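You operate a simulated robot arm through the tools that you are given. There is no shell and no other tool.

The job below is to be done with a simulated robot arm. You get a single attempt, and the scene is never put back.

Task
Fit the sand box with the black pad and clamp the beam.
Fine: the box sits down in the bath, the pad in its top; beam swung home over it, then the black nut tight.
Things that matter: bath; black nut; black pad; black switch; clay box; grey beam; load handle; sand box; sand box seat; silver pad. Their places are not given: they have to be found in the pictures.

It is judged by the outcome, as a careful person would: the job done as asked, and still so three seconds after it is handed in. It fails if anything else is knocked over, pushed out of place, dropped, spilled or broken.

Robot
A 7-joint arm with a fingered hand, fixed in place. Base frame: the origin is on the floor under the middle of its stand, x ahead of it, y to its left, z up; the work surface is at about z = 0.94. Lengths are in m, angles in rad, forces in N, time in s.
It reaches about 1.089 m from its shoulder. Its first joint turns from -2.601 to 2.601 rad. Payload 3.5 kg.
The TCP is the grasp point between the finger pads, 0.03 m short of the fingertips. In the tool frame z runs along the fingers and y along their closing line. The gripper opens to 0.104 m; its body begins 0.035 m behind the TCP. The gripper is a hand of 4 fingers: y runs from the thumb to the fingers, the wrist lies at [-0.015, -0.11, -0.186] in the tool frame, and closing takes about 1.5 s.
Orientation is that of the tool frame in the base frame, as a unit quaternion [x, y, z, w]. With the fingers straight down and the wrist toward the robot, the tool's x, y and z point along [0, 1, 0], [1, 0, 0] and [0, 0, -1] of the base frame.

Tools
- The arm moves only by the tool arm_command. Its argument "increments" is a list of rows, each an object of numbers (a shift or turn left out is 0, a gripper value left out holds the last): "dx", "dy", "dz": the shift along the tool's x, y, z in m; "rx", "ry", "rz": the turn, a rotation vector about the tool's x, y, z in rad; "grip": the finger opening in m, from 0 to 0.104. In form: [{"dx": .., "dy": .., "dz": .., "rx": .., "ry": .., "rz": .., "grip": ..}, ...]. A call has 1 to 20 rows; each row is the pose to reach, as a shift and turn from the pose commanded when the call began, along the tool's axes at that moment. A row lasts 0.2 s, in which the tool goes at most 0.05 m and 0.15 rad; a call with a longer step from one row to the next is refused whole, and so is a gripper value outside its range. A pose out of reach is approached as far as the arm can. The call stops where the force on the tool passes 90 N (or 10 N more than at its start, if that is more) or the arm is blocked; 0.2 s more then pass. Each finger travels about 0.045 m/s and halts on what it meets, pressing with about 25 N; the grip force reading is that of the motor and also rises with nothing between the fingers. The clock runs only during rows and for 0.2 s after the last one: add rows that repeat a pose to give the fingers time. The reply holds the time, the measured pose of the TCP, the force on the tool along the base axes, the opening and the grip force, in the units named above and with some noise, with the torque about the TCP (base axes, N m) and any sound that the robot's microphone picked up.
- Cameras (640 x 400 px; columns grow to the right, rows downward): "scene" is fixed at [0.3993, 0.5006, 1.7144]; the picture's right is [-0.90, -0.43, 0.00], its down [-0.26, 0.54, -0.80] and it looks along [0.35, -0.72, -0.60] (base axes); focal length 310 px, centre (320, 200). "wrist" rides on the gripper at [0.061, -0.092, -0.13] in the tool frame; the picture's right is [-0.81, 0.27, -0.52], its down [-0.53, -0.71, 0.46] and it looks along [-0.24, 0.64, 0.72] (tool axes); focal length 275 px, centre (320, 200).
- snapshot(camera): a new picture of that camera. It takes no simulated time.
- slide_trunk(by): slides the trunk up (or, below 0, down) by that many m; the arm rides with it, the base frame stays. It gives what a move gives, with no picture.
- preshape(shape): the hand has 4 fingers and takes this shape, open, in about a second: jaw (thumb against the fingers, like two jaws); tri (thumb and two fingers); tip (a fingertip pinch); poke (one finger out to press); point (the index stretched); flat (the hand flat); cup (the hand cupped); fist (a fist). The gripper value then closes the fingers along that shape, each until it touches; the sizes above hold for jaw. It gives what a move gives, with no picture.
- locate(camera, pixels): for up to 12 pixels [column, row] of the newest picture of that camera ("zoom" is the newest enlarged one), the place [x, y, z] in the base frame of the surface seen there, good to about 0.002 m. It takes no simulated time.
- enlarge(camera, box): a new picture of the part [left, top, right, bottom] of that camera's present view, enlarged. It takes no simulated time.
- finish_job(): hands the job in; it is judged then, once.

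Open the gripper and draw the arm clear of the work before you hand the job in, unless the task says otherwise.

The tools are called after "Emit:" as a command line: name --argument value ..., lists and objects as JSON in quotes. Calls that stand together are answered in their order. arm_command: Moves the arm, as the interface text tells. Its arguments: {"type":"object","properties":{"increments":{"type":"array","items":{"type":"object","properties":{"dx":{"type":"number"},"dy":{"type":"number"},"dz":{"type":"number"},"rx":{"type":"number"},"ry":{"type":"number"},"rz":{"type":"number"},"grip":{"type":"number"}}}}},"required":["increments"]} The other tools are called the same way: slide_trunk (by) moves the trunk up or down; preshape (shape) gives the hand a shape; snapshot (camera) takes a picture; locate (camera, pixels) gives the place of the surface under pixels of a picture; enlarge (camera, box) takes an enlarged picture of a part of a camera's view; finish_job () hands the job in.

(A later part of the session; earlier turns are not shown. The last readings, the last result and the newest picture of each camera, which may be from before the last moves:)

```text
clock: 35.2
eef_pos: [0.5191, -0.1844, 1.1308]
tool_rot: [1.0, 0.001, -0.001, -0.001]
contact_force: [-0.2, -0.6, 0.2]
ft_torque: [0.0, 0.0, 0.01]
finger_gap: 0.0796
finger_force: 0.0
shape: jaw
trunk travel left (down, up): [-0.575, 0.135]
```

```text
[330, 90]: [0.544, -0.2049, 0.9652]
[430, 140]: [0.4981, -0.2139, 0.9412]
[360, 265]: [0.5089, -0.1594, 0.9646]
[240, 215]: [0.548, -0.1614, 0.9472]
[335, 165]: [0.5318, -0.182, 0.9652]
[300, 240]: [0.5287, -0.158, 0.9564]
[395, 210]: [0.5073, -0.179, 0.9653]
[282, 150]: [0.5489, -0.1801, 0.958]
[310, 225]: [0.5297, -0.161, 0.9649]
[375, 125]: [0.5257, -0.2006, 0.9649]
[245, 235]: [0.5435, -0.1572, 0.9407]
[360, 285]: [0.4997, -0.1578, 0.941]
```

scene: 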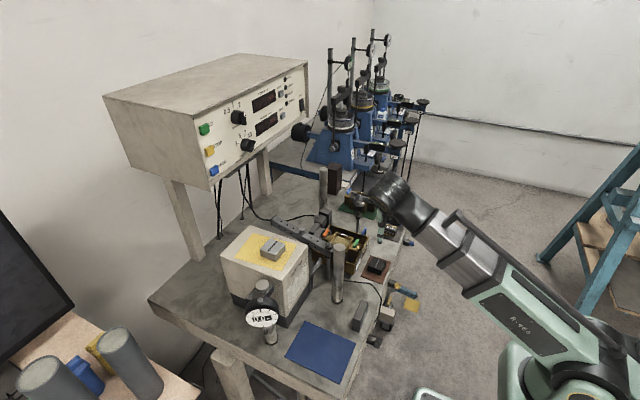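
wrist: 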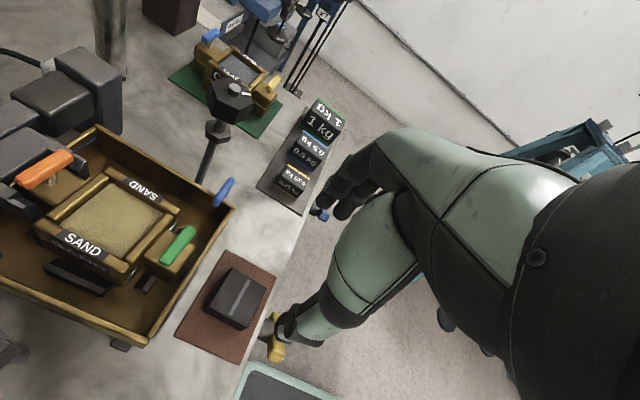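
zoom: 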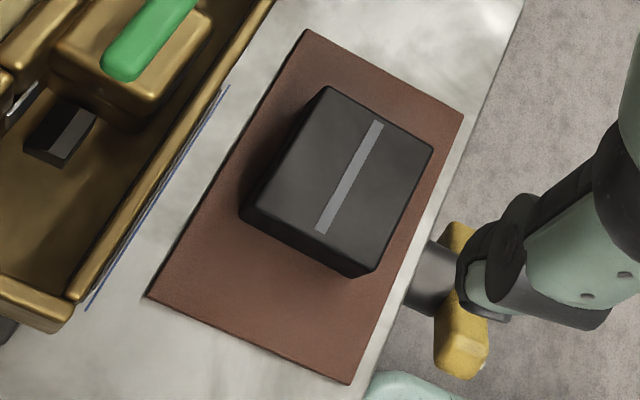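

I repeat the box zoom to pin down the sand-surface corners (opening edges), and pad side edges.

Emit:
enlarge --camera "wrist" --box '[60, 160, 170, 230]'

Emit:
locate --camera "zoom" --pixels '[[300, 60], [285, 65], [200, 130], [185, 145], [80, 235], [560, 225], [540, 240], [470, 310], [420, 100], [430, 85], [410, 115], [200, 310]]'

Emit:
locate --camera "zoom" --pixels '[[260, 70], [140, 170], [120, 160], [500, 300], [520, 280], [530, 300], [350, 40], [480, 110], [160, 290], [150, 310], [250, 330], [620, 190]]'

```text
5.71 times, centred on (115, 195) of wrist
```

zoom: 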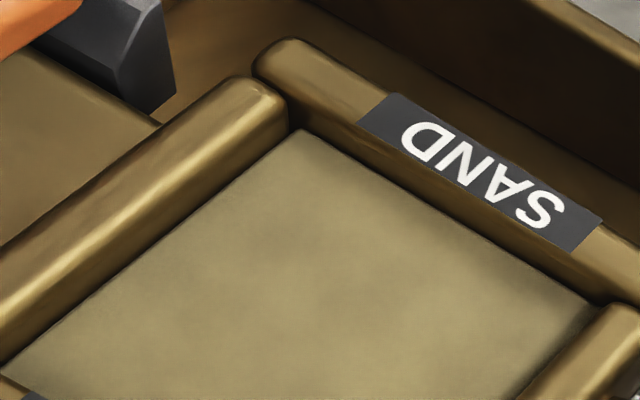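

```text
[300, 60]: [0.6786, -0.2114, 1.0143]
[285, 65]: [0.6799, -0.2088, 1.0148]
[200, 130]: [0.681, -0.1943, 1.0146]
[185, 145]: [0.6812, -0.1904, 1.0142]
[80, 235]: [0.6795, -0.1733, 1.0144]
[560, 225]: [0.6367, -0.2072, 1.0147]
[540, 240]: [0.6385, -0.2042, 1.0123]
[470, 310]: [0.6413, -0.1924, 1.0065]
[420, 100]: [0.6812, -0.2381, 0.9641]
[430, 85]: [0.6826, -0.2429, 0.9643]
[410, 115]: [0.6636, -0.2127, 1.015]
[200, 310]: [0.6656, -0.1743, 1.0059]
```

```text
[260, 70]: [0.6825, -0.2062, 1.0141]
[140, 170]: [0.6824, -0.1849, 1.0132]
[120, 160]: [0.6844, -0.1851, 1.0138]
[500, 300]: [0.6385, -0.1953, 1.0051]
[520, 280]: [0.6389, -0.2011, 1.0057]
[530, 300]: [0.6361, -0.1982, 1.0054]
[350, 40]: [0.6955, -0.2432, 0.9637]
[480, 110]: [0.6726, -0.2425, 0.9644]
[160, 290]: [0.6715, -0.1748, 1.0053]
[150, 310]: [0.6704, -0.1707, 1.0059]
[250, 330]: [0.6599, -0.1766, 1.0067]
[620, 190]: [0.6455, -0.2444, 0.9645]
```

I locate the exact sand corners in this zoom: (300,138), (590,303), (15,365), and matching wall faces.

Emit:
locate --camera "zoom" --pixels '[[300, 138], [588, 303], [15, 365], [270, 160], [150, 260], [370, 175], [480, 240], [255, 160], [140, 250], [385, 165], [500, 235], [560, 330]]'

Emit:
enlarge --camera "wrist" --box '[60, 200, 170, 270]'

Emit:
locate --camera "zoom" --pixels '[[15, 140], [340, 315], [390, 290], [450, 220], [560, 120], [100, 190], [200, 245], [300, 300], [420, 330], [360, 370], [480, 300], [60, 160]]'

```text
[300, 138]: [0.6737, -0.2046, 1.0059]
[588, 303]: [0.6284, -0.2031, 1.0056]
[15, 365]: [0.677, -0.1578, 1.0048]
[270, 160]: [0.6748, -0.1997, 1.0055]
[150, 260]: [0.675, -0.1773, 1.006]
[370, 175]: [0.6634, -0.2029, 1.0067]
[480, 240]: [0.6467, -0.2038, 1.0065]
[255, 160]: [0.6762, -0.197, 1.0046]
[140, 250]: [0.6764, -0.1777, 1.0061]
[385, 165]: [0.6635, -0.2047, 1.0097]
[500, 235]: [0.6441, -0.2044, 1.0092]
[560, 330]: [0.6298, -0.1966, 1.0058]
```

```text
5.71 times, centred on (115, 235) of wrist
```

zoom: 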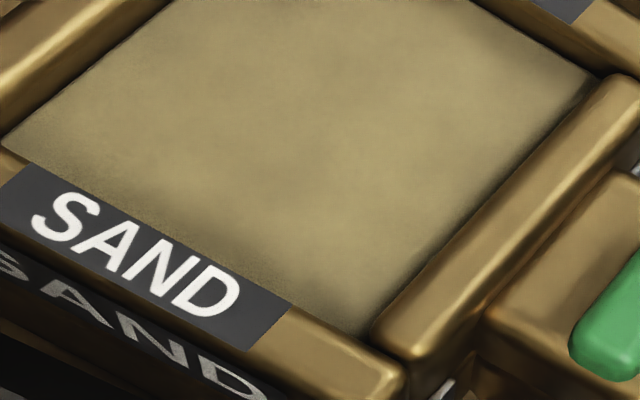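

```text
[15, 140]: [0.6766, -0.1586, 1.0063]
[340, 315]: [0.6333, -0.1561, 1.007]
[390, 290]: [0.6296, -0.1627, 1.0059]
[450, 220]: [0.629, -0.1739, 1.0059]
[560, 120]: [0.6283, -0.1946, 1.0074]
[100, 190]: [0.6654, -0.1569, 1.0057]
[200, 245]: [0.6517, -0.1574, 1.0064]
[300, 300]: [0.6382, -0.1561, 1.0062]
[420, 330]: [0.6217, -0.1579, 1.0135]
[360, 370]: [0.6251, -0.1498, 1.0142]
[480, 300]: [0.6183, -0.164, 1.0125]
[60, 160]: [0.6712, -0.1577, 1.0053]
```

The box opening is about 0.050 m square centred (0.652, -0.179); the pad is about 0.046 m, centred (0.526, -0.1815), both yawed about -2 degrees. I centre over the pad and descend to z about 1.03.

Emit:
arm_command --increments '[{"dx": 0.007, "dy": -0.0026, "dz": 0.01, "grip": 0.08}, {"dx": 0.007, "dy": -0.0026, "dz": 0.035}, {"dx": 0.007, "dy": -0.0026, "dz": 0.06}, {"dx": 0.007, "dy": -0.0026, "dz": 0.085}, {"dx": 0.007, "dy": -0.0026, "dz": 0.1}, {"dx": 0.007, "dy": -0.0026, "dz": 0.1}]'

Emit:
snapshot --camera "wrist"

Emit:
enlarge --camera "scene" --box '[330, 190, 430, 300]'

```text
clock: 36.6
eef_pos: [0.5277, -0.1821, 1.0314]
tool_rot: [1.0, 0.0, -0.001, -0.001]
contact_force: [-0.2, 0.4, 0.4]
ft_torque: [0.01, 0.0, 0.01]
finger_gap: 0.0797
finger_force: 0.0
shape: jaw
trunk travel left (down, up): [-0.575, 0.135]
```

```text
taken
```

wrist: 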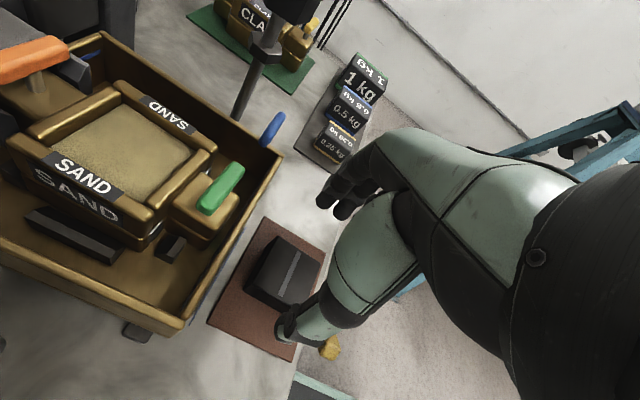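

```text
3.64 times, centred on (380, 245) of scene
```

zoom: 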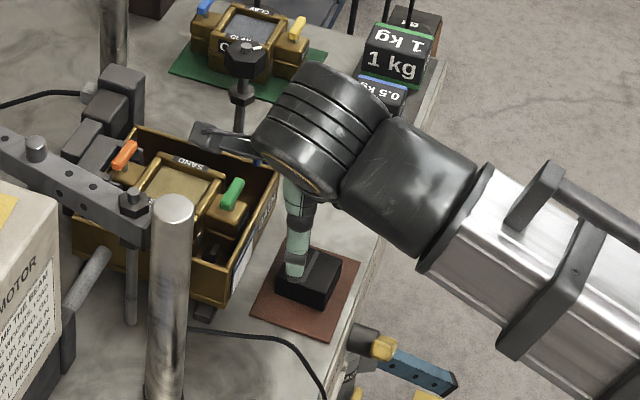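

Aligned over the pad. I descend to TCP z about 0.980, where the tips overlap the top 16 mm of the pad.

Emit:
arm_command --increments '[{"dx": -0.0015, "dz": 0.017}, {"dx": -0.0015, "dz": 0.034}, {"dx": -0.0015, "dz": 0.046}, {"dx": -0.0015, "dz": 0.0514}, {"dx": -0.0015, "dz": 0.0514}]'

Emit:
enlarge --camera "wrist" --box '[200, 130, 440, 370]'

Emit:
enlarge --camera "scene" --box '[345, 200, 415, 290]'

```text
clock: 37.8
eef_pos: [0.5257, -0.1804, 0.9805]
tool_rot: [1.0, 0.001, -0.001, 0.0]
contact_force: [-0.3, -0.2, 0.2]
ft_torque: [0.01, -0.01, -0.01]
finger_gap: 0.0798
finger_force: 0.0
shape: jaw
trunk travel left (down, up): [-0.575, 0.135]
```

```text
1.67 times, centred on (320, 250) of wrist
```

zoom: 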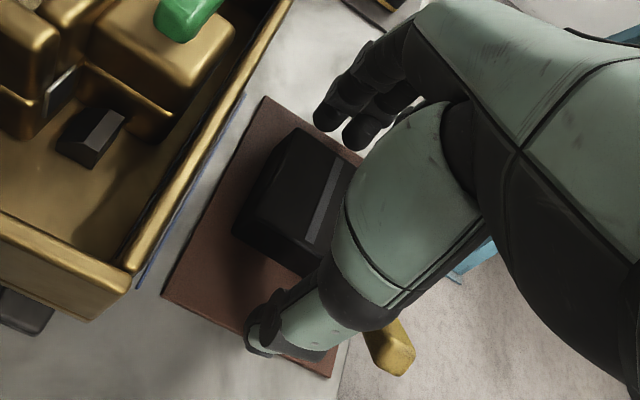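

```text
4.44 times, centred on (380, 245) of scene
```

zoom: 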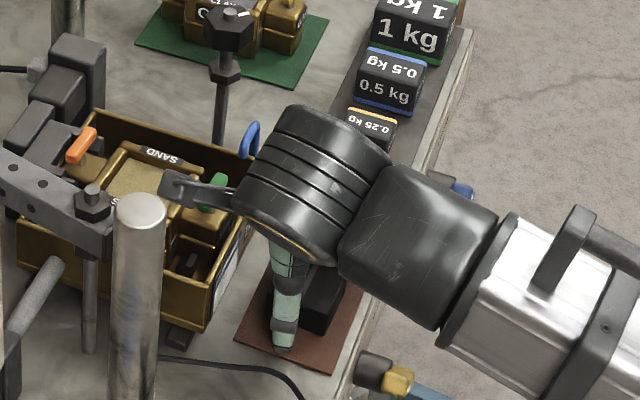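

Thumb and fingers straddle the pad. I close on it and hold.

Emit:
arm_command --increments '[{"grip": 0.06}, {"grip": 0.045}, {"grip": 0.035}, {"grip": 0.03}, {"grip": 0.03}, {"grip": 0.03}, {"grip": 0.03}, {"grip": 0.03}]'

Emit:
enlarge --camera "wrist" --box '[200, 130, 440, 370]'

```text
clock: 39.6
eef_pos: [0.5261, -0.179, 0.9803]
tool_rot: [1.0, 0.001, -0.001, -0.003]
contact_force: [-0.5, 0.0, -0.2]
ft_torque: [-0.02, 0.03, 0.02]
finger_gap: 0.0404
finger_force: 25.2
shape: jaw
trunk travel left (down, up): [-0.575, 0.135]
```

```text
1.67 times, centred on (320, 250) of wrist
```

zoom: 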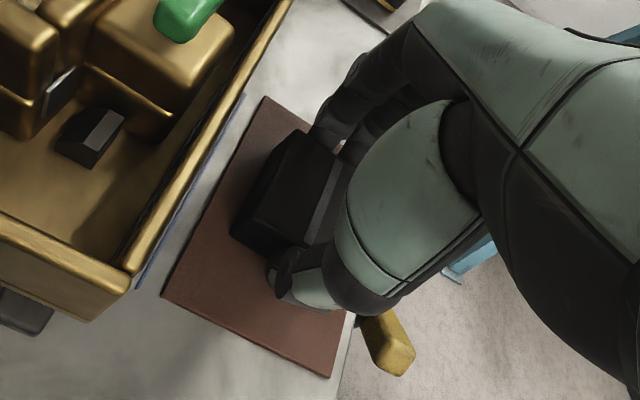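

Gripped (gap 0.040, 25 N). I lift straight up to about z = 1.12, slowly at first.

Emit:
arm_command --increments '[{"dz": -0.008}, {"dz": -0.016}, {"dz": -0.035}, {"dz": -0.06}, {"dz": -0.085}, {"dz": -0.11}, {"dz": -0.14}, {"dz": -0.14}]'

Emit:
snapshot --camera "wrist"

Emit:
enlarge --camera "scene" --box '[330, 160, 430, 260]'

```text
clock: 41.4
eef_pos: [0.5263, -0.1814, 1.1206]
tool_rot: [1.0, 0.002, -0.001, -0.002]
contact_force: [0.3, 0.6, -3.5]
ft_torque: [0.01, 0.02, 0.03]
finger_gap: 0.0405
finger_force: 25.5
shape: jaw
trunk travel left (down, up): [-0.575, 0.135]
```

```text
taken
```

wrist: 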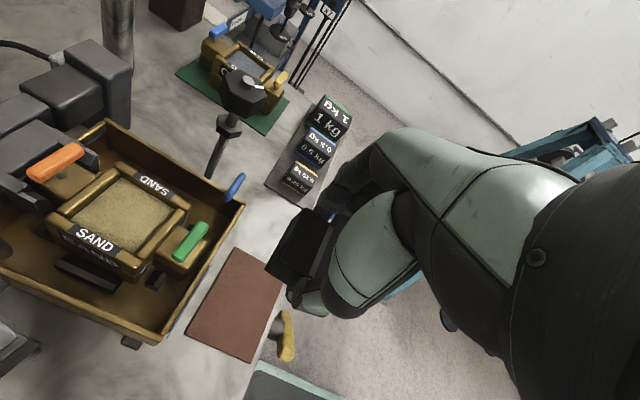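

```text
4.00 times, centred on (380, 210) of scene
```

zoom: 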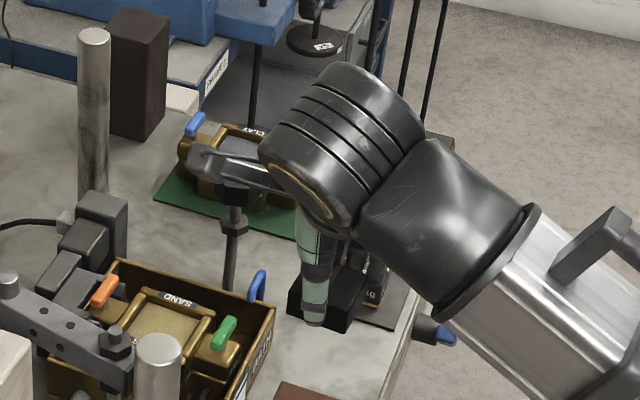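

Pad is held. I measure its corners in the hand relative to the TCP.

Emit:
enlarge --camera "wrist" --box '[250, 190, 370, 330]'

Emit:
locate --camera "zoom" --pixels '[[240, 110], [195, 185], [160, 220], [210, 150], [190, 240], [240, 255], [260, 250], [300, 170], [330, 130], [270, 115], [165, 230], [250, 180]]'

Emit:
enlarge --camera "scene" --box '[390, 215, 430, 250]'

```text
2.86 times, centred on (310, 260) of wrist
```

zoom: 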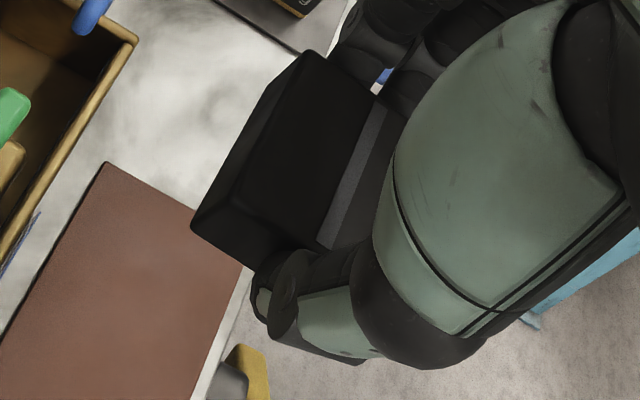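

```text
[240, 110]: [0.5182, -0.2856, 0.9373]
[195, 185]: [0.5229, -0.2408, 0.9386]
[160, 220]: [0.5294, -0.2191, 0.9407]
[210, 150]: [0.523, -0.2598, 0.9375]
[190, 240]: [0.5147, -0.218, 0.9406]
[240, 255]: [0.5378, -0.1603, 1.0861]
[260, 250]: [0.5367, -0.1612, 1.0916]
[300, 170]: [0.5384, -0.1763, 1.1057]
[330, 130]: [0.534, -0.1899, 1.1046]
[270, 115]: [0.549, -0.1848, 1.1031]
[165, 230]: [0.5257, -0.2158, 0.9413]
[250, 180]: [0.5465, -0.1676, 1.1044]
```

```text
11.43 times, centred on (410, 232) of scene
```

zoom: 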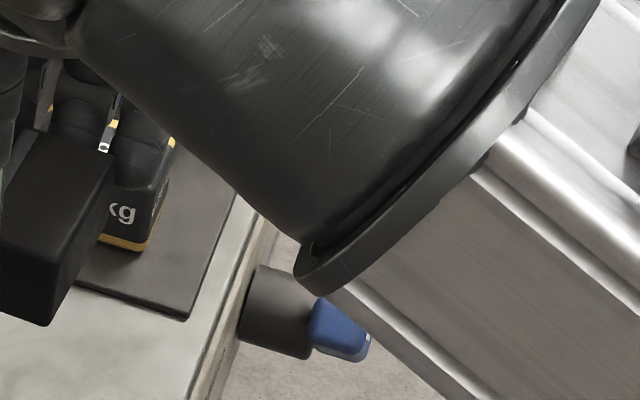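

I locate more edge points, including groove ends (370,120) and (325,242).

Emit:
enlarge --camera "wrist" --box '[262, 200, 342, 300]'

Emit:
locate --camera "zoom" --pixels '[[285, 40], [300, 50], [220, 155], [215, 175], [260, 205], [300, 215], [370, 125], [340, 180], [390, 80], [320, 205], [240, 110], [330, 60]]'

```text
4.00 times, centred on (302, 250) of wrist
```

zoom: 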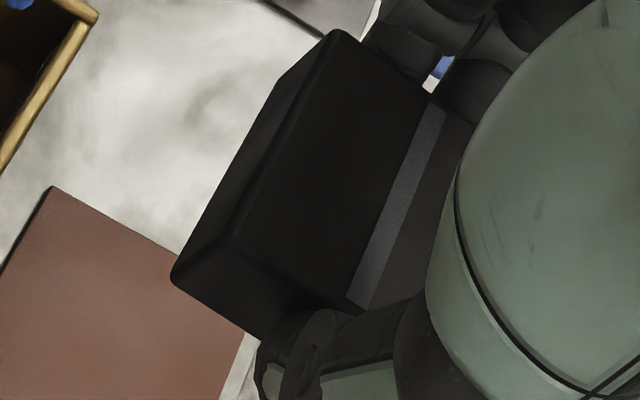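

```text
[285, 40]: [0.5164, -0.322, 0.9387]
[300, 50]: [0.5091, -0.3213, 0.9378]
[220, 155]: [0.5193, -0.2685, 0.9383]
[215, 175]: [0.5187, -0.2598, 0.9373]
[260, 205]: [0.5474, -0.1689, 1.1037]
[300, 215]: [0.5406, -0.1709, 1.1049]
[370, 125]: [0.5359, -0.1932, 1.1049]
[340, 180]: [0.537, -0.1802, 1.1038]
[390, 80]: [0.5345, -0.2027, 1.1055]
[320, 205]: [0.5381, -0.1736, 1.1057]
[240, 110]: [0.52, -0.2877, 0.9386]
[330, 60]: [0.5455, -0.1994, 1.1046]
```

One more set on the visible groove (430,118)-(362,298) and top-left edge (338,40)-(240,235).

Emit:
locate --camera "zoom" --pixels '[[430, 120], [362, 295], [395, 210], [340, 42], [245, 230], [292, 135], [330, 50], [235, 225], [285, 130], [300, 275], [260, 260], [230, 260]]'

```text
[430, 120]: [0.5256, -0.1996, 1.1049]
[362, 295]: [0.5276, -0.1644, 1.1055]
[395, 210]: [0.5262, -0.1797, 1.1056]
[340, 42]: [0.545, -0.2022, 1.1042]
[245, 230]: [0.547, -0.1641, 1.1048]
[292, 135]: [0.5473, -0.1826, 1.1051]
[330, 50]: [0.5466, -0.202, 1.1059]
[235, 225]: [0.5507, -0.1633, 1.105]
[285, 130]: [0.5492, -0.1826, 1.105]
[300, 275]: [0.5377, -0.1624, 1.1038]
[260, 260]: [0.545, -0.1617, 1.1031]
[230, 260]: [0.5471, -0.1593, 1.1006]
```

Pad centre sits about (0, -1 mm) from the TCP, yaw about -3 degrees; box yaw about -1.6. I carry it above the box opening with a 1.4 degree correction.

Emit:
arm_command --increments '[{"dx": 0.02, "dy": -0.0004, "rz": -0.004}, {"dx": 0.045, "dy": -0.0009, "rz": -0.009}, {"dx": 0.07, "dy": -0.0014, "rz": -0.014}, {"dx": 0.095, "dy": -0.0019, "rz": -0.019}, {"dx": 0.115, "dy": -0.0023, "rz": -0.023}, {"dx": 0.1254, "dy": -0.0025, "rz": -0.025}, {"dx": 0.1254, "dy": -0.0025, "rz": -0.025}]'

Emit:
snapshot --camera "wrist"

Emit:
enlarge --camera "scene" --box '[300, 160, 410, 260]'

```text
clock: 43.0
eef_pos: [0.6528, -0.1775, 1.1195]
tool_rot: [1.0, 0.014, -0.001, -0.003]
contact_force: [0.6, 0.2, -2.9]
ft_torque: [-0.02, 0.03, 0.02]
finger_gap: 0.0404
finger_force: 24.8
shape: jaw
trunk travel left (down, up): [-0.575, 0.135]
```

```text
taken
```

wrist: 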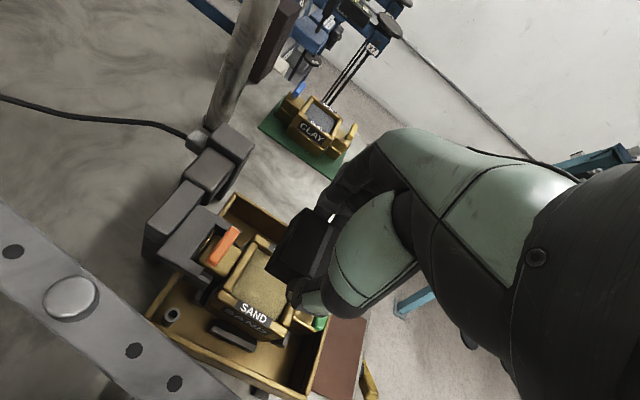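

```text
4.00 times, centred on (355, 210) of scene
```

zoom: 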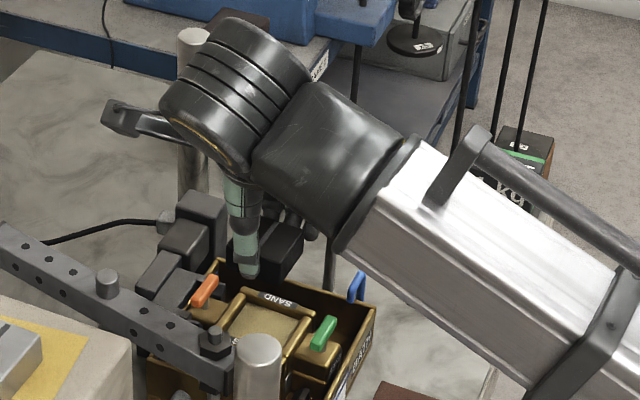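

I check relative alignment by locating pad edges and box-wall edges in the same wrist view.

Emit:
enlarge --camera "wrist" --box '[200, 195, 360, 345]'

Emit:
locate --camera "zoom" --pixels '[[325, 60], [270, 170], [300, 110], [265, 185], [290, 200], [320, 190], [215, 160], [150, 240], [80, 280], [210, 150], [120, 260], [200, 290]]'

```text
2.67 times, centred on (280, 270) of wrist
```

zoom: 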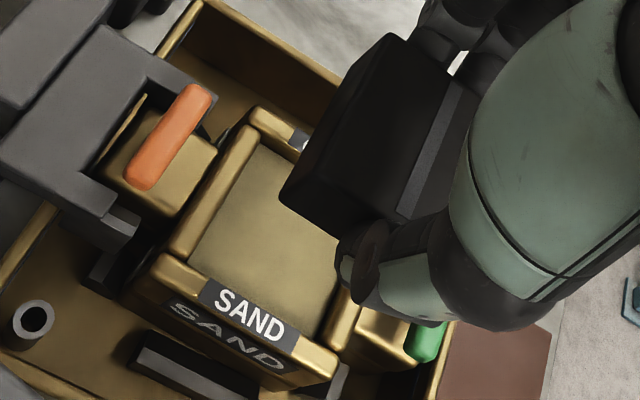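

```text
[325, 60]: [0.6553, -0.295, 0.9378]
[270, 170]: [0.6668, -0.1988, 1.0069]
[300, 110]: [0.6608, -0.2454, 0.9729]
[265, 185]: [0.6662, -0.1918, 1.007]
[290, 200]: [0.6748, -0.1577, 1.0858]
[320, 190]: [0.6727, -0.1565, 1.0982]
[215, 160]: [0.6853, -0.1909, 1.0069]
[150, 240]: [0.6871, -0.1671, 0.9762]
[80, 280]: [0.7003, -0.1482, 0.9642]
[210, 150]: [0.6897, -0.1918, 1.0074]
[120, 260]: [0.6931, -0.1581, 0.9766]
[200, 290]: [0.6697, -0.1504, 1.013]
```

I locate groove ends and top-left edge of the pad, plus the sand-left wall junction.

Emit:
locate --camera "zoom" --pixels '[[455, 100], [410, 195], [432, 148], [390, 48], [360, 105], [330, 160], [350, 190], [380, 205], [255, 160], [225, 205], [198, 240], [300, 170]]'

Emit:
enlarge --camera "wrist" --box '[240, 195, 340, 280]'

Emit:
locate --camera "zoom" --pixels '[[360, 40], [345, 70], [300, 170], [290, 195], [270, 215], [310, 270], [400, 300], [430, 305], [240, 200], [60, 260], [130, 170], [180, 130]]'

```text
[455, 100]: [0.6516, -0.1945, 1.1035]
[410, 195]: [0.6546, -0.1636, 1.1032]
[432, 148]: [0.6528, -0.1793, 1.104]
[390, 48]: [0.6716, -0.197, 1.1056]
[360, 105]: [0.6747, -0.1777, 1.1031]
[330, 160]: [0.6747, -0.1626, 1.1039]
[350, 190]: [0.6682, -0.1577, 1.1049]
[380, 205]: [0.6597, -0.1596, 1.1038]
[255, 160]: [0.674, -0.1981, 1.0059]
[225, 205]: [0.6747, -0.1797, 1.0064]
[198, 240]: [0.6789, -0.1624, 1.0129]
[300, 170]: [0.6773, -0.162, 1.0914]
```

```text
4.71 times, centred on (290, 238) of wrist
```

zoom: 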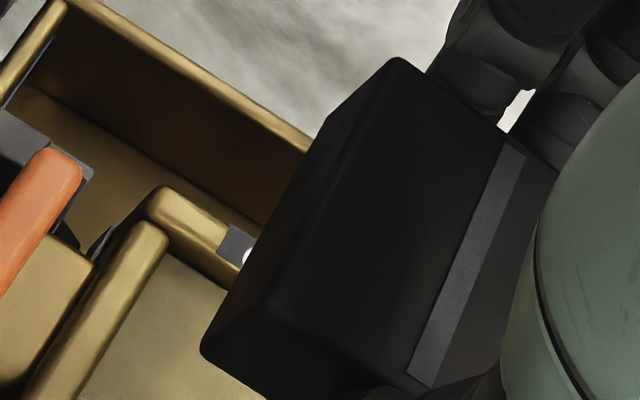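

```text
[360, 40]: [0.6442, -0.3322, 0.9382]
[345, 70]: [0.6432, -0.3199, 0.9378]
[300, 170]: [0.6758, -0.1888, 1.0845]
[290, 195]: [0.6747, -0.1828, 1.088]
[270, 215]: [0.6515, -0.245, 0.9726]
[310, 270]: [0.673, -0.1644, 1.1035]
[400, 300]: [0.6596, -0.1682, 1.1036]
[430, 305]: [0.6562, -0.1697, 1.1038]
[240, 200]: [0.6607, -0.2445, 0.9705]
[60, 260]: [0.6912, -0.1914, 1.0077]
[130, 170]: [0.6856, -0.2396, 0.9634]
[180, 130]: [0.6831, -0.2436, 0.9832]
```

Projection check puts the pad centre at (0.652, -0.179) vs the opening centre (0.6516, -0.1793): aligned within 1 mm, yaw within about 1 degree. I add the small yaw fix and lower to z about 1.062 (pad bottom just above the rim).

Emit:
arm_command --increments '[{"dz": 0.012, "rz": -0.01}, {"dz": 0.024, "rz": -0.02}, {"dz": 0.036, "rz": -0.02}, {"dz": 0.048, "rz": -0.02}, {"dz": 0.0575, "rz": -0.02}, {"dz": 0.0575, "rz": -0.02}]'

Emit:
enlarge --camera "wrist" --box '[220, 180, 380, 320]'

Emit:
enlarge --camera "scene" --box '[310, 190, 390, 260]'

```text
clock: 44.4
eef_pos: [0.6528, -0.1793, 1.0617]
tool_rot: [1.0, 0.024, 0.0, -0.002]
contact_force: [0.2, -0.2, -4.6]
ft_torque: [0.01, 0.03, 0.01]
finger_gap: 0.0402
finger_force: 24.8
shape: jaw
trunk travel left (down, up): [-0.575, 0.135]
```

```text
2.86 times, centred on (300, 250) of wrist
```

zoom: 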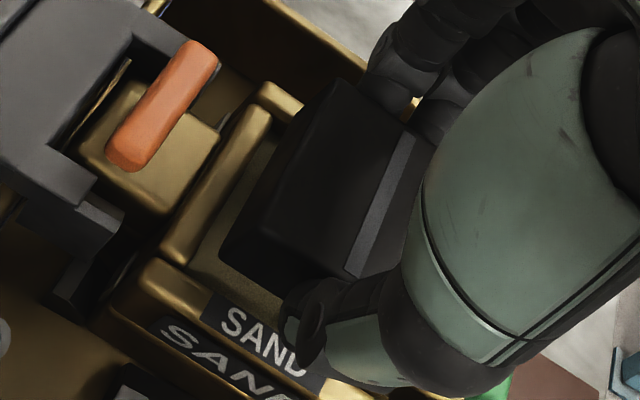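

```text
5.71 times, centred on (350, 225) of scene
```

zoom: 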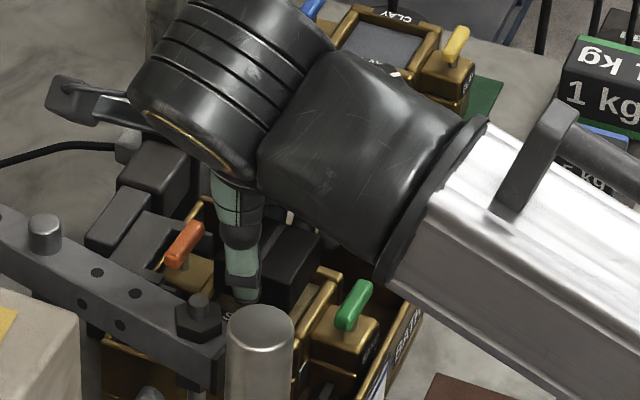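

Pad edges look parallel to the walls with an even gap. I lower the last ~14 mm in small steps and watch the force.

Emit:
arm_command --increments '[{"dz": 0.003}, {"dz": 0.006}, {"dz": 0.009}, {"dz": 0.012}, {"dz": 0.012}]'

Emit:
enlarge --camera "wrist" --box '[220, 180, 380, 320]'

```text
clock: 45.6
eef_pos: [0.6522, -0.1774, 1.051]
tool_rot: [1.0, 0.024, -0.002, -0.002]
contact_force: [-0.7, -0.5, -4.9]
ft_torque: [-0.01, 0.02, -0.02]
finger_gap: 0.0405
finger_force: 25.1
shape: jaw
trunk travel left (down, up): [-0.575, 0.135]
```

```text
2.86 times, centred on (300, 250) of wrist
```

zoom: 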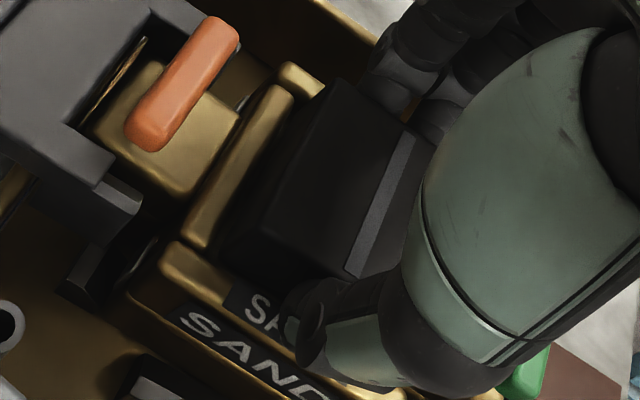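

No contact; the pad bottom is already below the rim. I continue 1 mm at a time until it rests on the sand.

Emit:
arm_command --increments '[{"dz": 0.001}, {"dz": 0.002}, {"dz": 0.003}, {"dz": 0.003}]'

Emit:
enlarge --camera "wrist" --box '[220, 180, 380, 320]'

```text
clock: 46.6
eef_pos: [0.6524, -0.1785, 1.048]
tool_rot: [1.0, 0.023, -0.001, -0.003]
contact_force: [-0.6, 0.5, -3.4]
ft_torque: [0.02, 0.01, 0.02]
finger_gap: 0.0406
finger_force: 25.0
shape: jaw
trunk travel left (down, up): [-0.575, 0.135]
```

```text
2.86 times, centred on (300, 250) of wrist
```

zoom: 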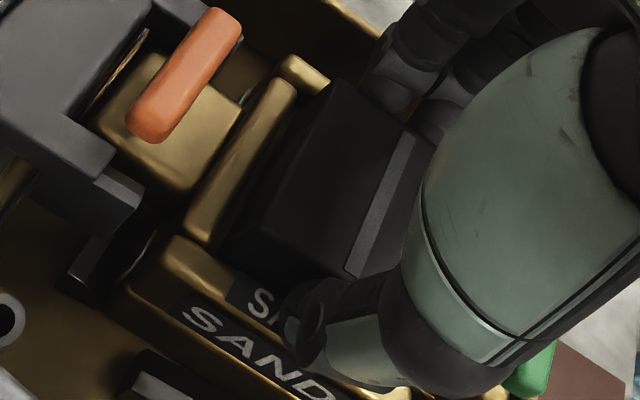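

Emit:
arm_command --increments '[{"dz": 0.001}, {"dz": 0.002}, {"dz": 0.002}]'

Emit:
enlarge --camera "wrist" --box '[240, 190, 340, 280]'

Emit:
locate --camera "zoom" --pixels '[[430, 120], [380, 200], [350, 150], [250, 220], [200, 290], [290, 100], [230, 150], [180, 240], [100, 200], [300, 80], [270, 300], [330, 220]]'

```text
clock: 47.4
eef_pos: [0.651, -0.1779, 1.0465]
tool_rot: [1.0, 0.023, 0.001, -0.001]
contact_force: [-0.2, 1.1, 13.7]
ft_torque: [0.61, -0.03, 0.02]
finger_gap: 0.0406
finger_force: 24.8
shape: jaw
trunk travel left (down, up): [-0.575, 0.135]
```

```text
4.44 times, centred on (290, 235) of wrist
```

zoom: 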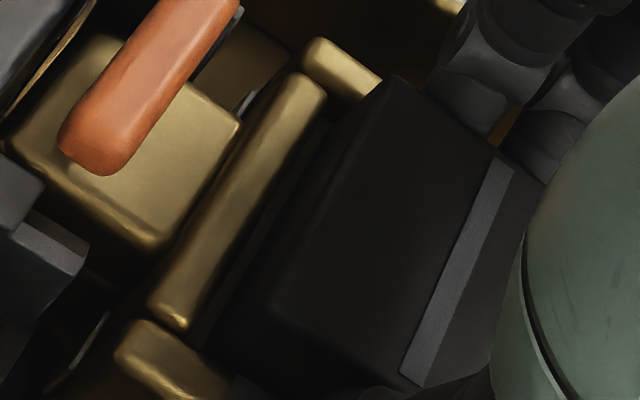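

```text
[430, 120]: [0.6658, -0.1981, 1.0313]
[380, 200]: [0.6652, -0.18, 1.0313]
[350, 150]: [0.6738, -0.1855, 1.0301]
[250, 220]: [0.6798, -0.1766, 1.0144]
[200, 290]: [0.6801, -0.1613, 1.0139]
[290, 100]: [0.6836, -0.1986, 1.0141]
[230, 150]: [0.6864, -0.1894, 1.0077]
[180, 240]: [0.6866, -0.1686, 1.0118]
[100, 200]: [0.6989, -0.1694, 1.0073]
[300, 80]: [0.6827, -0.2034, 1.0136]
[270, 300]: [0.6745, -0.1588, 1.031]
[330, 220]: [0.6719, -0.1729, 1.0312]
```

Contact at 13.7 N and the pad top is at 1.031, exactly pad height above the sand: it is seated in the opening. I open gently.

Emit:
arm_command --increments '[{"dz": -0.0008, "grip": 0.044}, {"dz": -0.001, "grip": 0.048}, {"dz": -0.001, "grip": 0.054}, {"dz": -0.001, "grip": 0.06}, {"dz": -0.001, "grip": 0.06}]'

Emit:
enlarge --camera "wrist" --box '[220, 180, 380, 320]'

```text
clock: 48.6
eef_pos: [0.6532, -0.178, 1.0481]
tool_rot: [1.0, 0.024, 0.0, -0.002]
contact_force: [0.1, 3.1, 2.1]
ft_torque: [0.04, 0.05, -0.02]
finger_gap: 0.056
finger_force: 0.0
shape: jaw
trunk travel left (down, up): [-0.575, 0.135]
```

```text
2.86 times, centred on (300, 250) of wrist
```

zoom: 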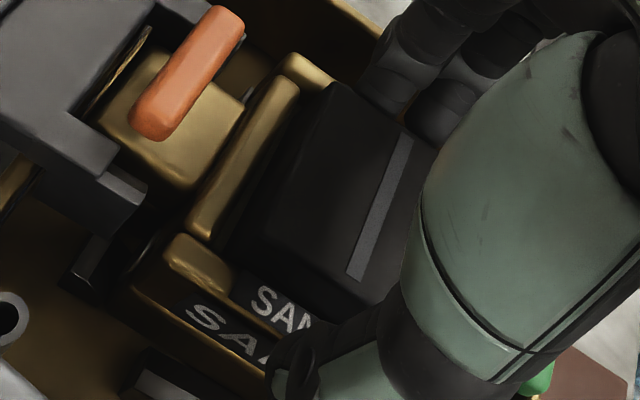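

Released. I withdraw straight up, slowly at first, keeping the opening.

Emit:
arm_command --increments '[{"dz": -0.005}, {"dz": -0.012}, {"dz": -0.022}, {"dz": -0.04}, {"dz": -0.07}, {"dz": -0.1}, {"dz": -0.13}, {"dz": -0.15}]'

Emit:
snapshot --camera "wrist"

Emit:
snapshot --camera "scene"

```text
clock: 50.4
eef_pos: [0.6526, -0.1775, 1.198]
tool_rot: [1.0, 0.023, 0.0, -0.002]
contact_force: [0.0, -0.6, 0.0]
ft_torque: [0.01, 0.03, -0.02]
finger_gap: 0.0595
finger_force: 0.1
shape: jaw
trunk travel left (down, up): [-0.575, 0.135]
```

```text
taken
```

wrist: 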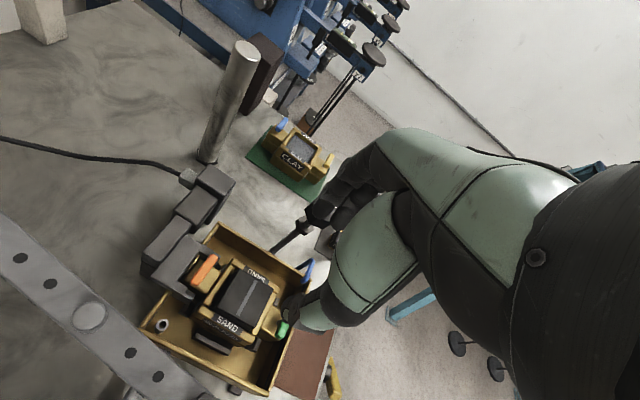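

```text
taken
```

scene: 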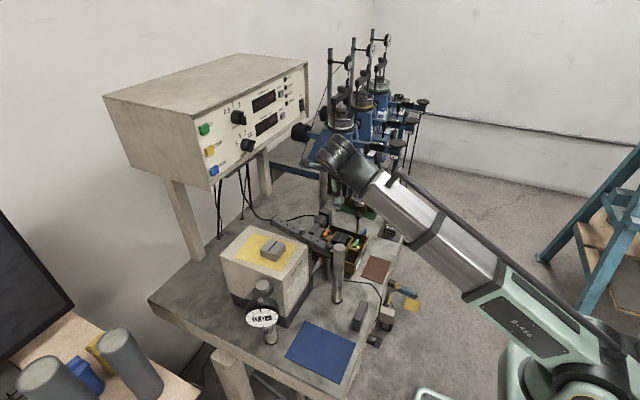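

Pad is seated in the box. Before swinging the beam I check heights of the load-cell blocks, boss underside and pins along the beam's sweep.

Emit:
enlarge --camera "wrist" --box '[130, 150, 310, 300]'

Emit:
locate --camera "zoom" --pixels '[[290, 110], [245, 170], [175, 235], [180, 300], [255, 300], [330, 380], [400, 370], [470, 160], [440, 390], [290, 60], [590, 180], [610, 150]]'

Emit:
enlarge --camera "scene" --box '[270, 200, 370, 270]'

Emit:
locate --camera "zoom" --pixels '[[215, 105], [305, 185], [400, 200], [430, 190], [410, 150], [470, 240], [380, 110], [350, 130], [300, 140], [265, 175], [225, 180], [480, 180]]'

```text
2.67 times, centred on (220, 225) of wrist
```

zoom: 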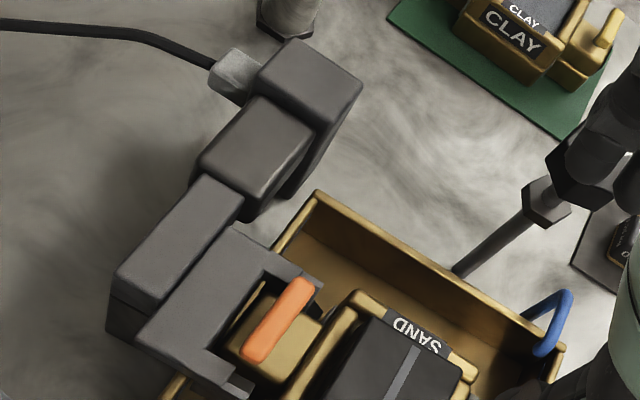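

```text
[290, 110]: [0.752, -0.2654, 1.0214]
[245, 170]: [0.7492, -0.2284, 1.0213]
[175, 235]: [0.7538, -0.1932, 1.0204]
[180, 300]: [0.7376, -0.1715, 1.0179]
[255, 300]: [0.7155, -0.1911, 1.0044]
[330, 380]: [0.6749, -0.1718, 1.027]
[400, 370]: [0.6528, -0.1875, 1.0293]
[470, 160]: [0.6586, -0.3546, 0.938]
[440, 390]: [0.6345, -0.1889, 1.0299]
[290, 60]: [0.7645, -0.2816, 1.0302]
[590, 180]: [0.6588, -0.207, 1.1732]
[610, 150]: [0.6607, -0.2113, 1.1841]
```

```text
5.71 times, centred on (320, 235) of scene
```

zoom: 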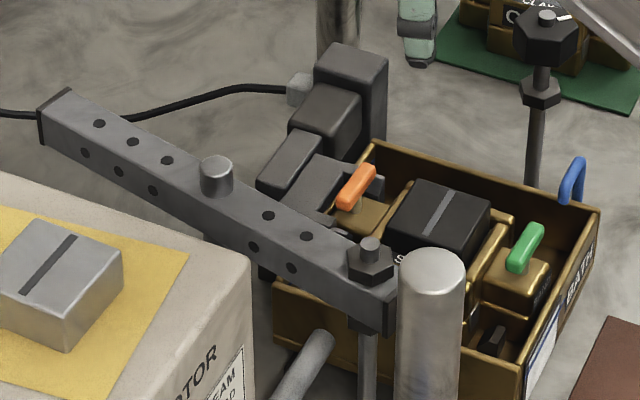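

```text
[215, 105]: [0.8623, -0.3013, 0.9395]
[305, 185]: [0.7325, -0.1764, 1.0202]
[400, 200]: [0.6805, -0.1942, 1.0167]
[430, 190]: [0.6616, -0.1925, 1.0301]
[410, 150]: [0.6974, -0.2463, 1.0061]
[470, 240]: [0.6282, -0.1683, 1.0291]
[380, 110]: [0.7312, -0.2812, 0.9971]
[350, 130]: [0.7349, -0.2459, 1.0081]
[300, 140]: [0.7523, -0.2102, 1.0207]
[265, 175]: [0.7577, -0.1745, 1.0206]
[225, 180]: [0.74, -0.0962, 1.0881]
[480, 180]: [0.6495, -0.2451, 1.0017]
```

All obstacles in the sweep (pin 1.032, block 1.030, pad 1.031) are below the beam underside (1.054). I close the fingers into a probe and move above the trailing side of the beam, near (0.807, -0.05, 1.20), turning so the hand's side faces the beam.

Emit:
arm_command --increments '[{"dx": 0.016, "dy": -0.012, "dz": -0.005, "rz": -0.132, "grip": 0.04}, {"dx": 0.0319, "dy": -0.0241, "dz": -0.005, "rz": -0.264, "grip": 0.02}, {"dx": 0.0479, "dy": -0.0361, "dz": -0.005, "rz": -0.397, "grip": 0.0}, {"dx": 0.0639, "dy": -0.0482, "dz": -0.005, "rz": -0.529}, {"dx": 0.0799, "dy": -0.0602, "dz": -0.005, "rz": -0.661}, {"dx": 0.0958, "dy": -0.0722, "dz": -0.005, "rz": -0.793}, {"dx": 0.1118, "dy": -0.0843, "dz": -0.005, "rz": -0.925}, {"dx": 0.1278, "dy": -0.0963, "dz": -0.005, "rz": -1.058}, {"dx": 0.1437, "dy": -0.1084, "dz": -0.005, "rz": -1.19}, {"dx": 0.1597, "dy": -0.1204, "dz": -0.005, "rz": -1.322}, {"dx": 0.1597, "dy": -0.1204, "dz": -0.005, "rz": -1.322}]'

Emit:
snapshot --camera "scene"

Emit:
snapshot --camera "wrist"

```text
clock: 52.8
eef_pos: [0.8053, -0.0518, 1.2024]
tool_rot: [0.774, 0.633, 0.001, -0.002]
contact_force: [0.7, -0.6, 0.8]
ft_torque: [0.03, 0.01, -0.02]
finger_gap: 0.0002
finger_force: 24.3
shape: jaw
trunk travel left (down, up): [-0.575, 0.135]
```

```text
taken
```

scene: 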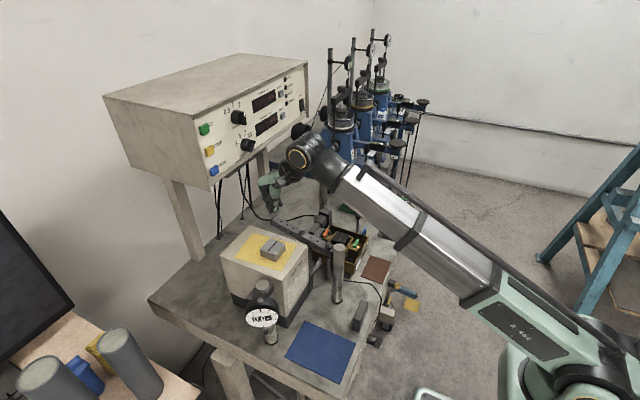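

```text
taken
```

wrist: 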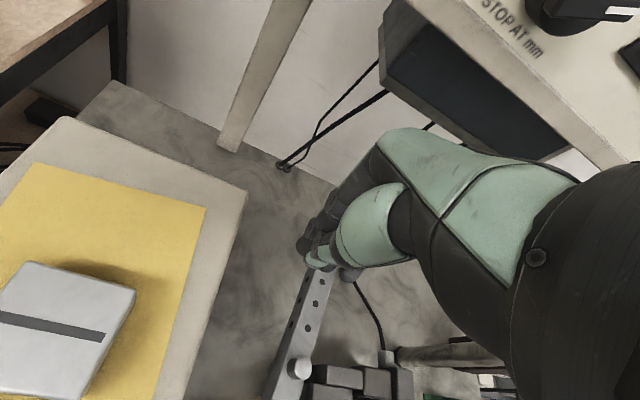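

The finger probe is over the gap between motor and beam. I check the console's nearest edge and the probe's position relative to the beam before lowering.

Emit:
locate --camera "wrist" --pixels '[[480, 140], [580, 150], [400, 60], [318, 262], [330, 285], [300, 320], [350, 272], [245, 190], [310, 240], [330, 258], [345, 350], [300, 365]]'

Emit:
enlarge --camera "scene" --box '[220, 130, 350, 260]'

```text
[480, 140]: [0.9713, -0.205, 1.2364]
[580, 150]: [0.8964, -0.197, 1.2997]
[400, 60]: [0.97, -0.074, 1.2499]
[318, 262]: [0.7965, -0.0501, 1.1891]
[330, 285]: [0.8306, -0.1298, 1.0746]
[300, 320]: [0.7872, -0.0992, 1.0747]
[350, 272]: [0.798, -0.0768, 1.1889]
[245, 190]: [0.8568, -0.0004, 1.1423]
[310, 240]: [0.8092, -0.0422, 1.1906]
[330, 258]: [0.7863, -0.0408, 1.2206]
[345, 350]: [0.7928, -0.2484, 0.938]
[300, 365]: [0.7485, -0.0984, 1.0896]
```

```text
3.08 times, centred on (285, 195) of scene
```

zoom: 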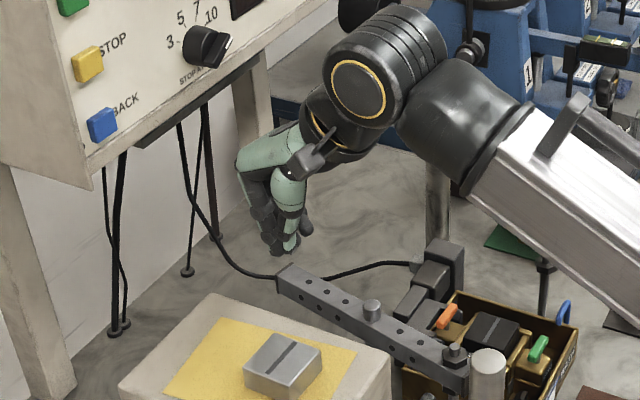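

Console front is about 7 cm away from the knuckles and the probe has about 17 mm gap to the beam's side. I lower to TCP z about 1.087 (fingertips about 1.057).

Emit:
arm_command --increments '[{"dz": 0.025, "grip": 0.0}, {"dz": 0.05}, {"dz": 0.075}, {"dz": 0.095}, {"dz": 0.115}, {"dz": 0.115}]'

Emit:
enlarge --camera "scene" --box '[230, 160, 350, 260]'

Emit:
snapshot --camera "wrist"

```text
clock: 54.2
eef_pos: [0.8057, -0.0517, 1.0863]
tool_rot: [0.775, 0.632, 0.001, -0.002]
contact_force: [0.4, 0.0, 0.1]
ft_torque: [-0.02, -0.01, -0.01]
finger_gap: 0.0003
finger_force: 25.0
shape: jaw
trunk travel left (down, up): [-0.575, 0.135]
```

```text
4.00 times, centred on (290, 210) of scene
```

zoom: 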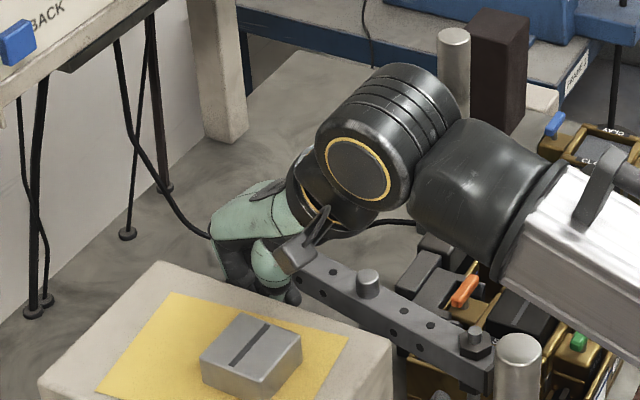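

```text
taken
```

wrist: 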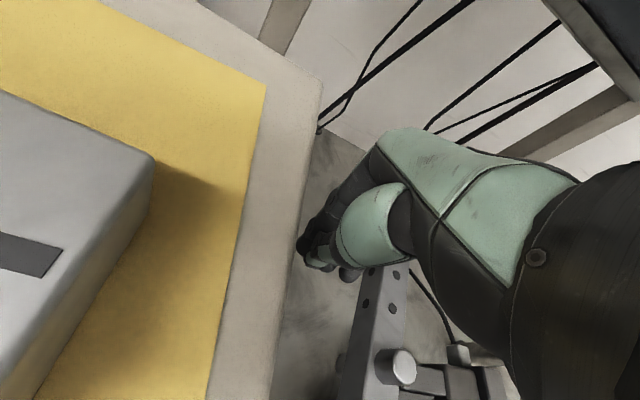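

The probe is beside the beam between it and the motor. I ease into contact and begin pushing along an arc about the pivot (0.647, -0.081), turning the hand with the beam.

Emit:
arm_command --increments '[{"dx": -0.009, "dy": 0.0002}, {"dx": -0.0177, "dy": 0.0005}, {"dx": -0.0253, "dy": 0.0023, "rz": 0.05}, {"dx": -0.0329, "dy": 0.0041, "rz": 0.1}, {"dx": -0.0407, "dy": 0.005, "rz": 0.15}, {"dx": -0.0484, "dy": 0.006, "rz": 0.2}, {"dx": -0.0561, "dy": 0.0063, "rz": 0.25}, {"dx": -0.0639, "dy": 0.0065, "rz": 0.3}]'

Emit:
snapshot --camera "wrist"

Emit:
enlarge --camera "scene" --box '[230, 160, 370, 270]'

```text
clock: 56.0
eef_pos: [0.7996, -0.1149, 1.0871]
tool_rot: [0.861, 0.509, 0.0, -0.003]
contact_force: [-0.4, 0.0, -0.2]
ft_torque: [-0.03, -0.01, -0.02]
finger_gap: 0.0
finger_force: 24.7
shape: jaw
trunk travel left (down, up): [-0.575, 0.135]
```

```text
taken
```

wrist: 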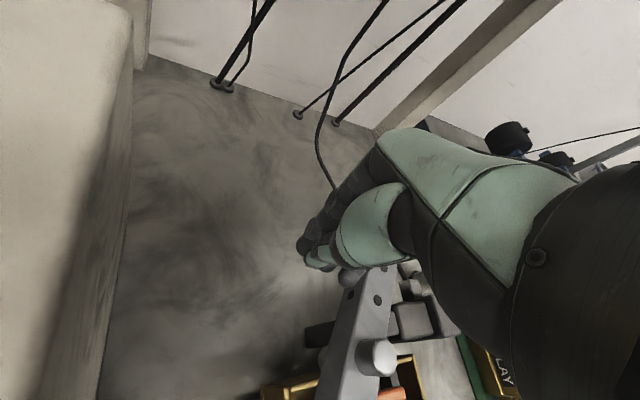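

```text
3.64 times, centred on (300, 215) of scene
```

zoom: 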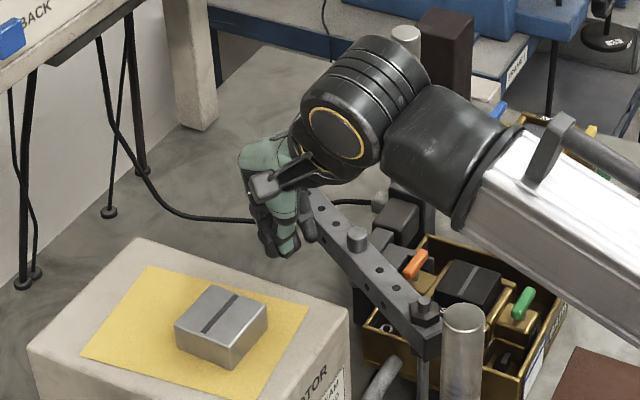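

The beam swings freely with nearly zero force. I continue the arc another 0.5 rad.

Emit:
arm_command --increments '[{"dx": -0.0076, "dy": 0.002, "rz": 0.05}, {"dx": -0.0152, "dy": 0.0036, "rz": 0.1}, {"dx": -0.0229, "dy": 0.0047, "rz": 0.15}, {"dx": -0.0307, "dy": 0.0055, "rz": 0.2}, {"dx": -0.0385, "dy": 0.0059, "rz": 0.25}, {"dx": -0.0462, "dy": 0.006, "rz": 0.3}, {"dx": -0.054, "dy": 0.0056, "rz": 0.35}, {"dx": -0.0618, "dy": 0.0049, "rz": 0.4}, {"dx": -0.0695, "dy": 0.0037, "rz": 0.45}, {"dx": -0.0772, "dy": 0.0022, "rz": 0.5}]'

Emit:
snapshot --camera "wrist"

Emit:
enlarge --camera "scene" --box '[260, 160, 400, 270]'

```text
clock: 58.2
eef_pos: [0.7643, -0.1828, 1.0867]
tool_rot: [0.96, 0.28, 0.001, -0.002]
contact_force: [0.5, 0.5, 0.3]
ft_torque: [0.01, 0.01, -0.01]
finger_gap: 0.0002
finger_force: 24.8
shape: jaw
trunk travel left (down, up): [-0.575, 0.135]
```

```text
taken
```

wrist: 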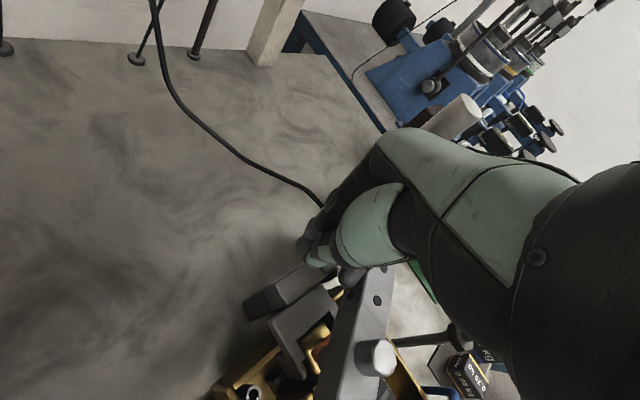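

```text
3.64 times, centred on (330, 215) of scene
```

zoom: 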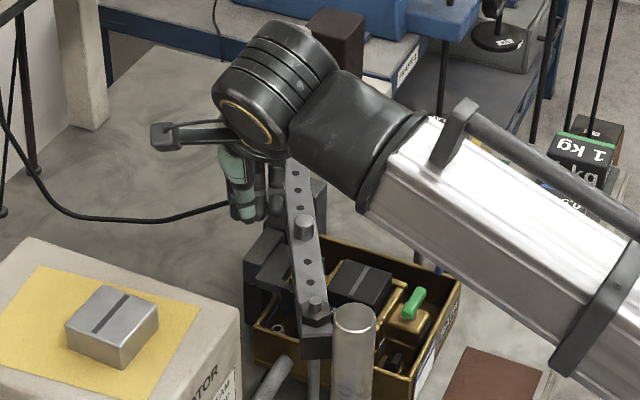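

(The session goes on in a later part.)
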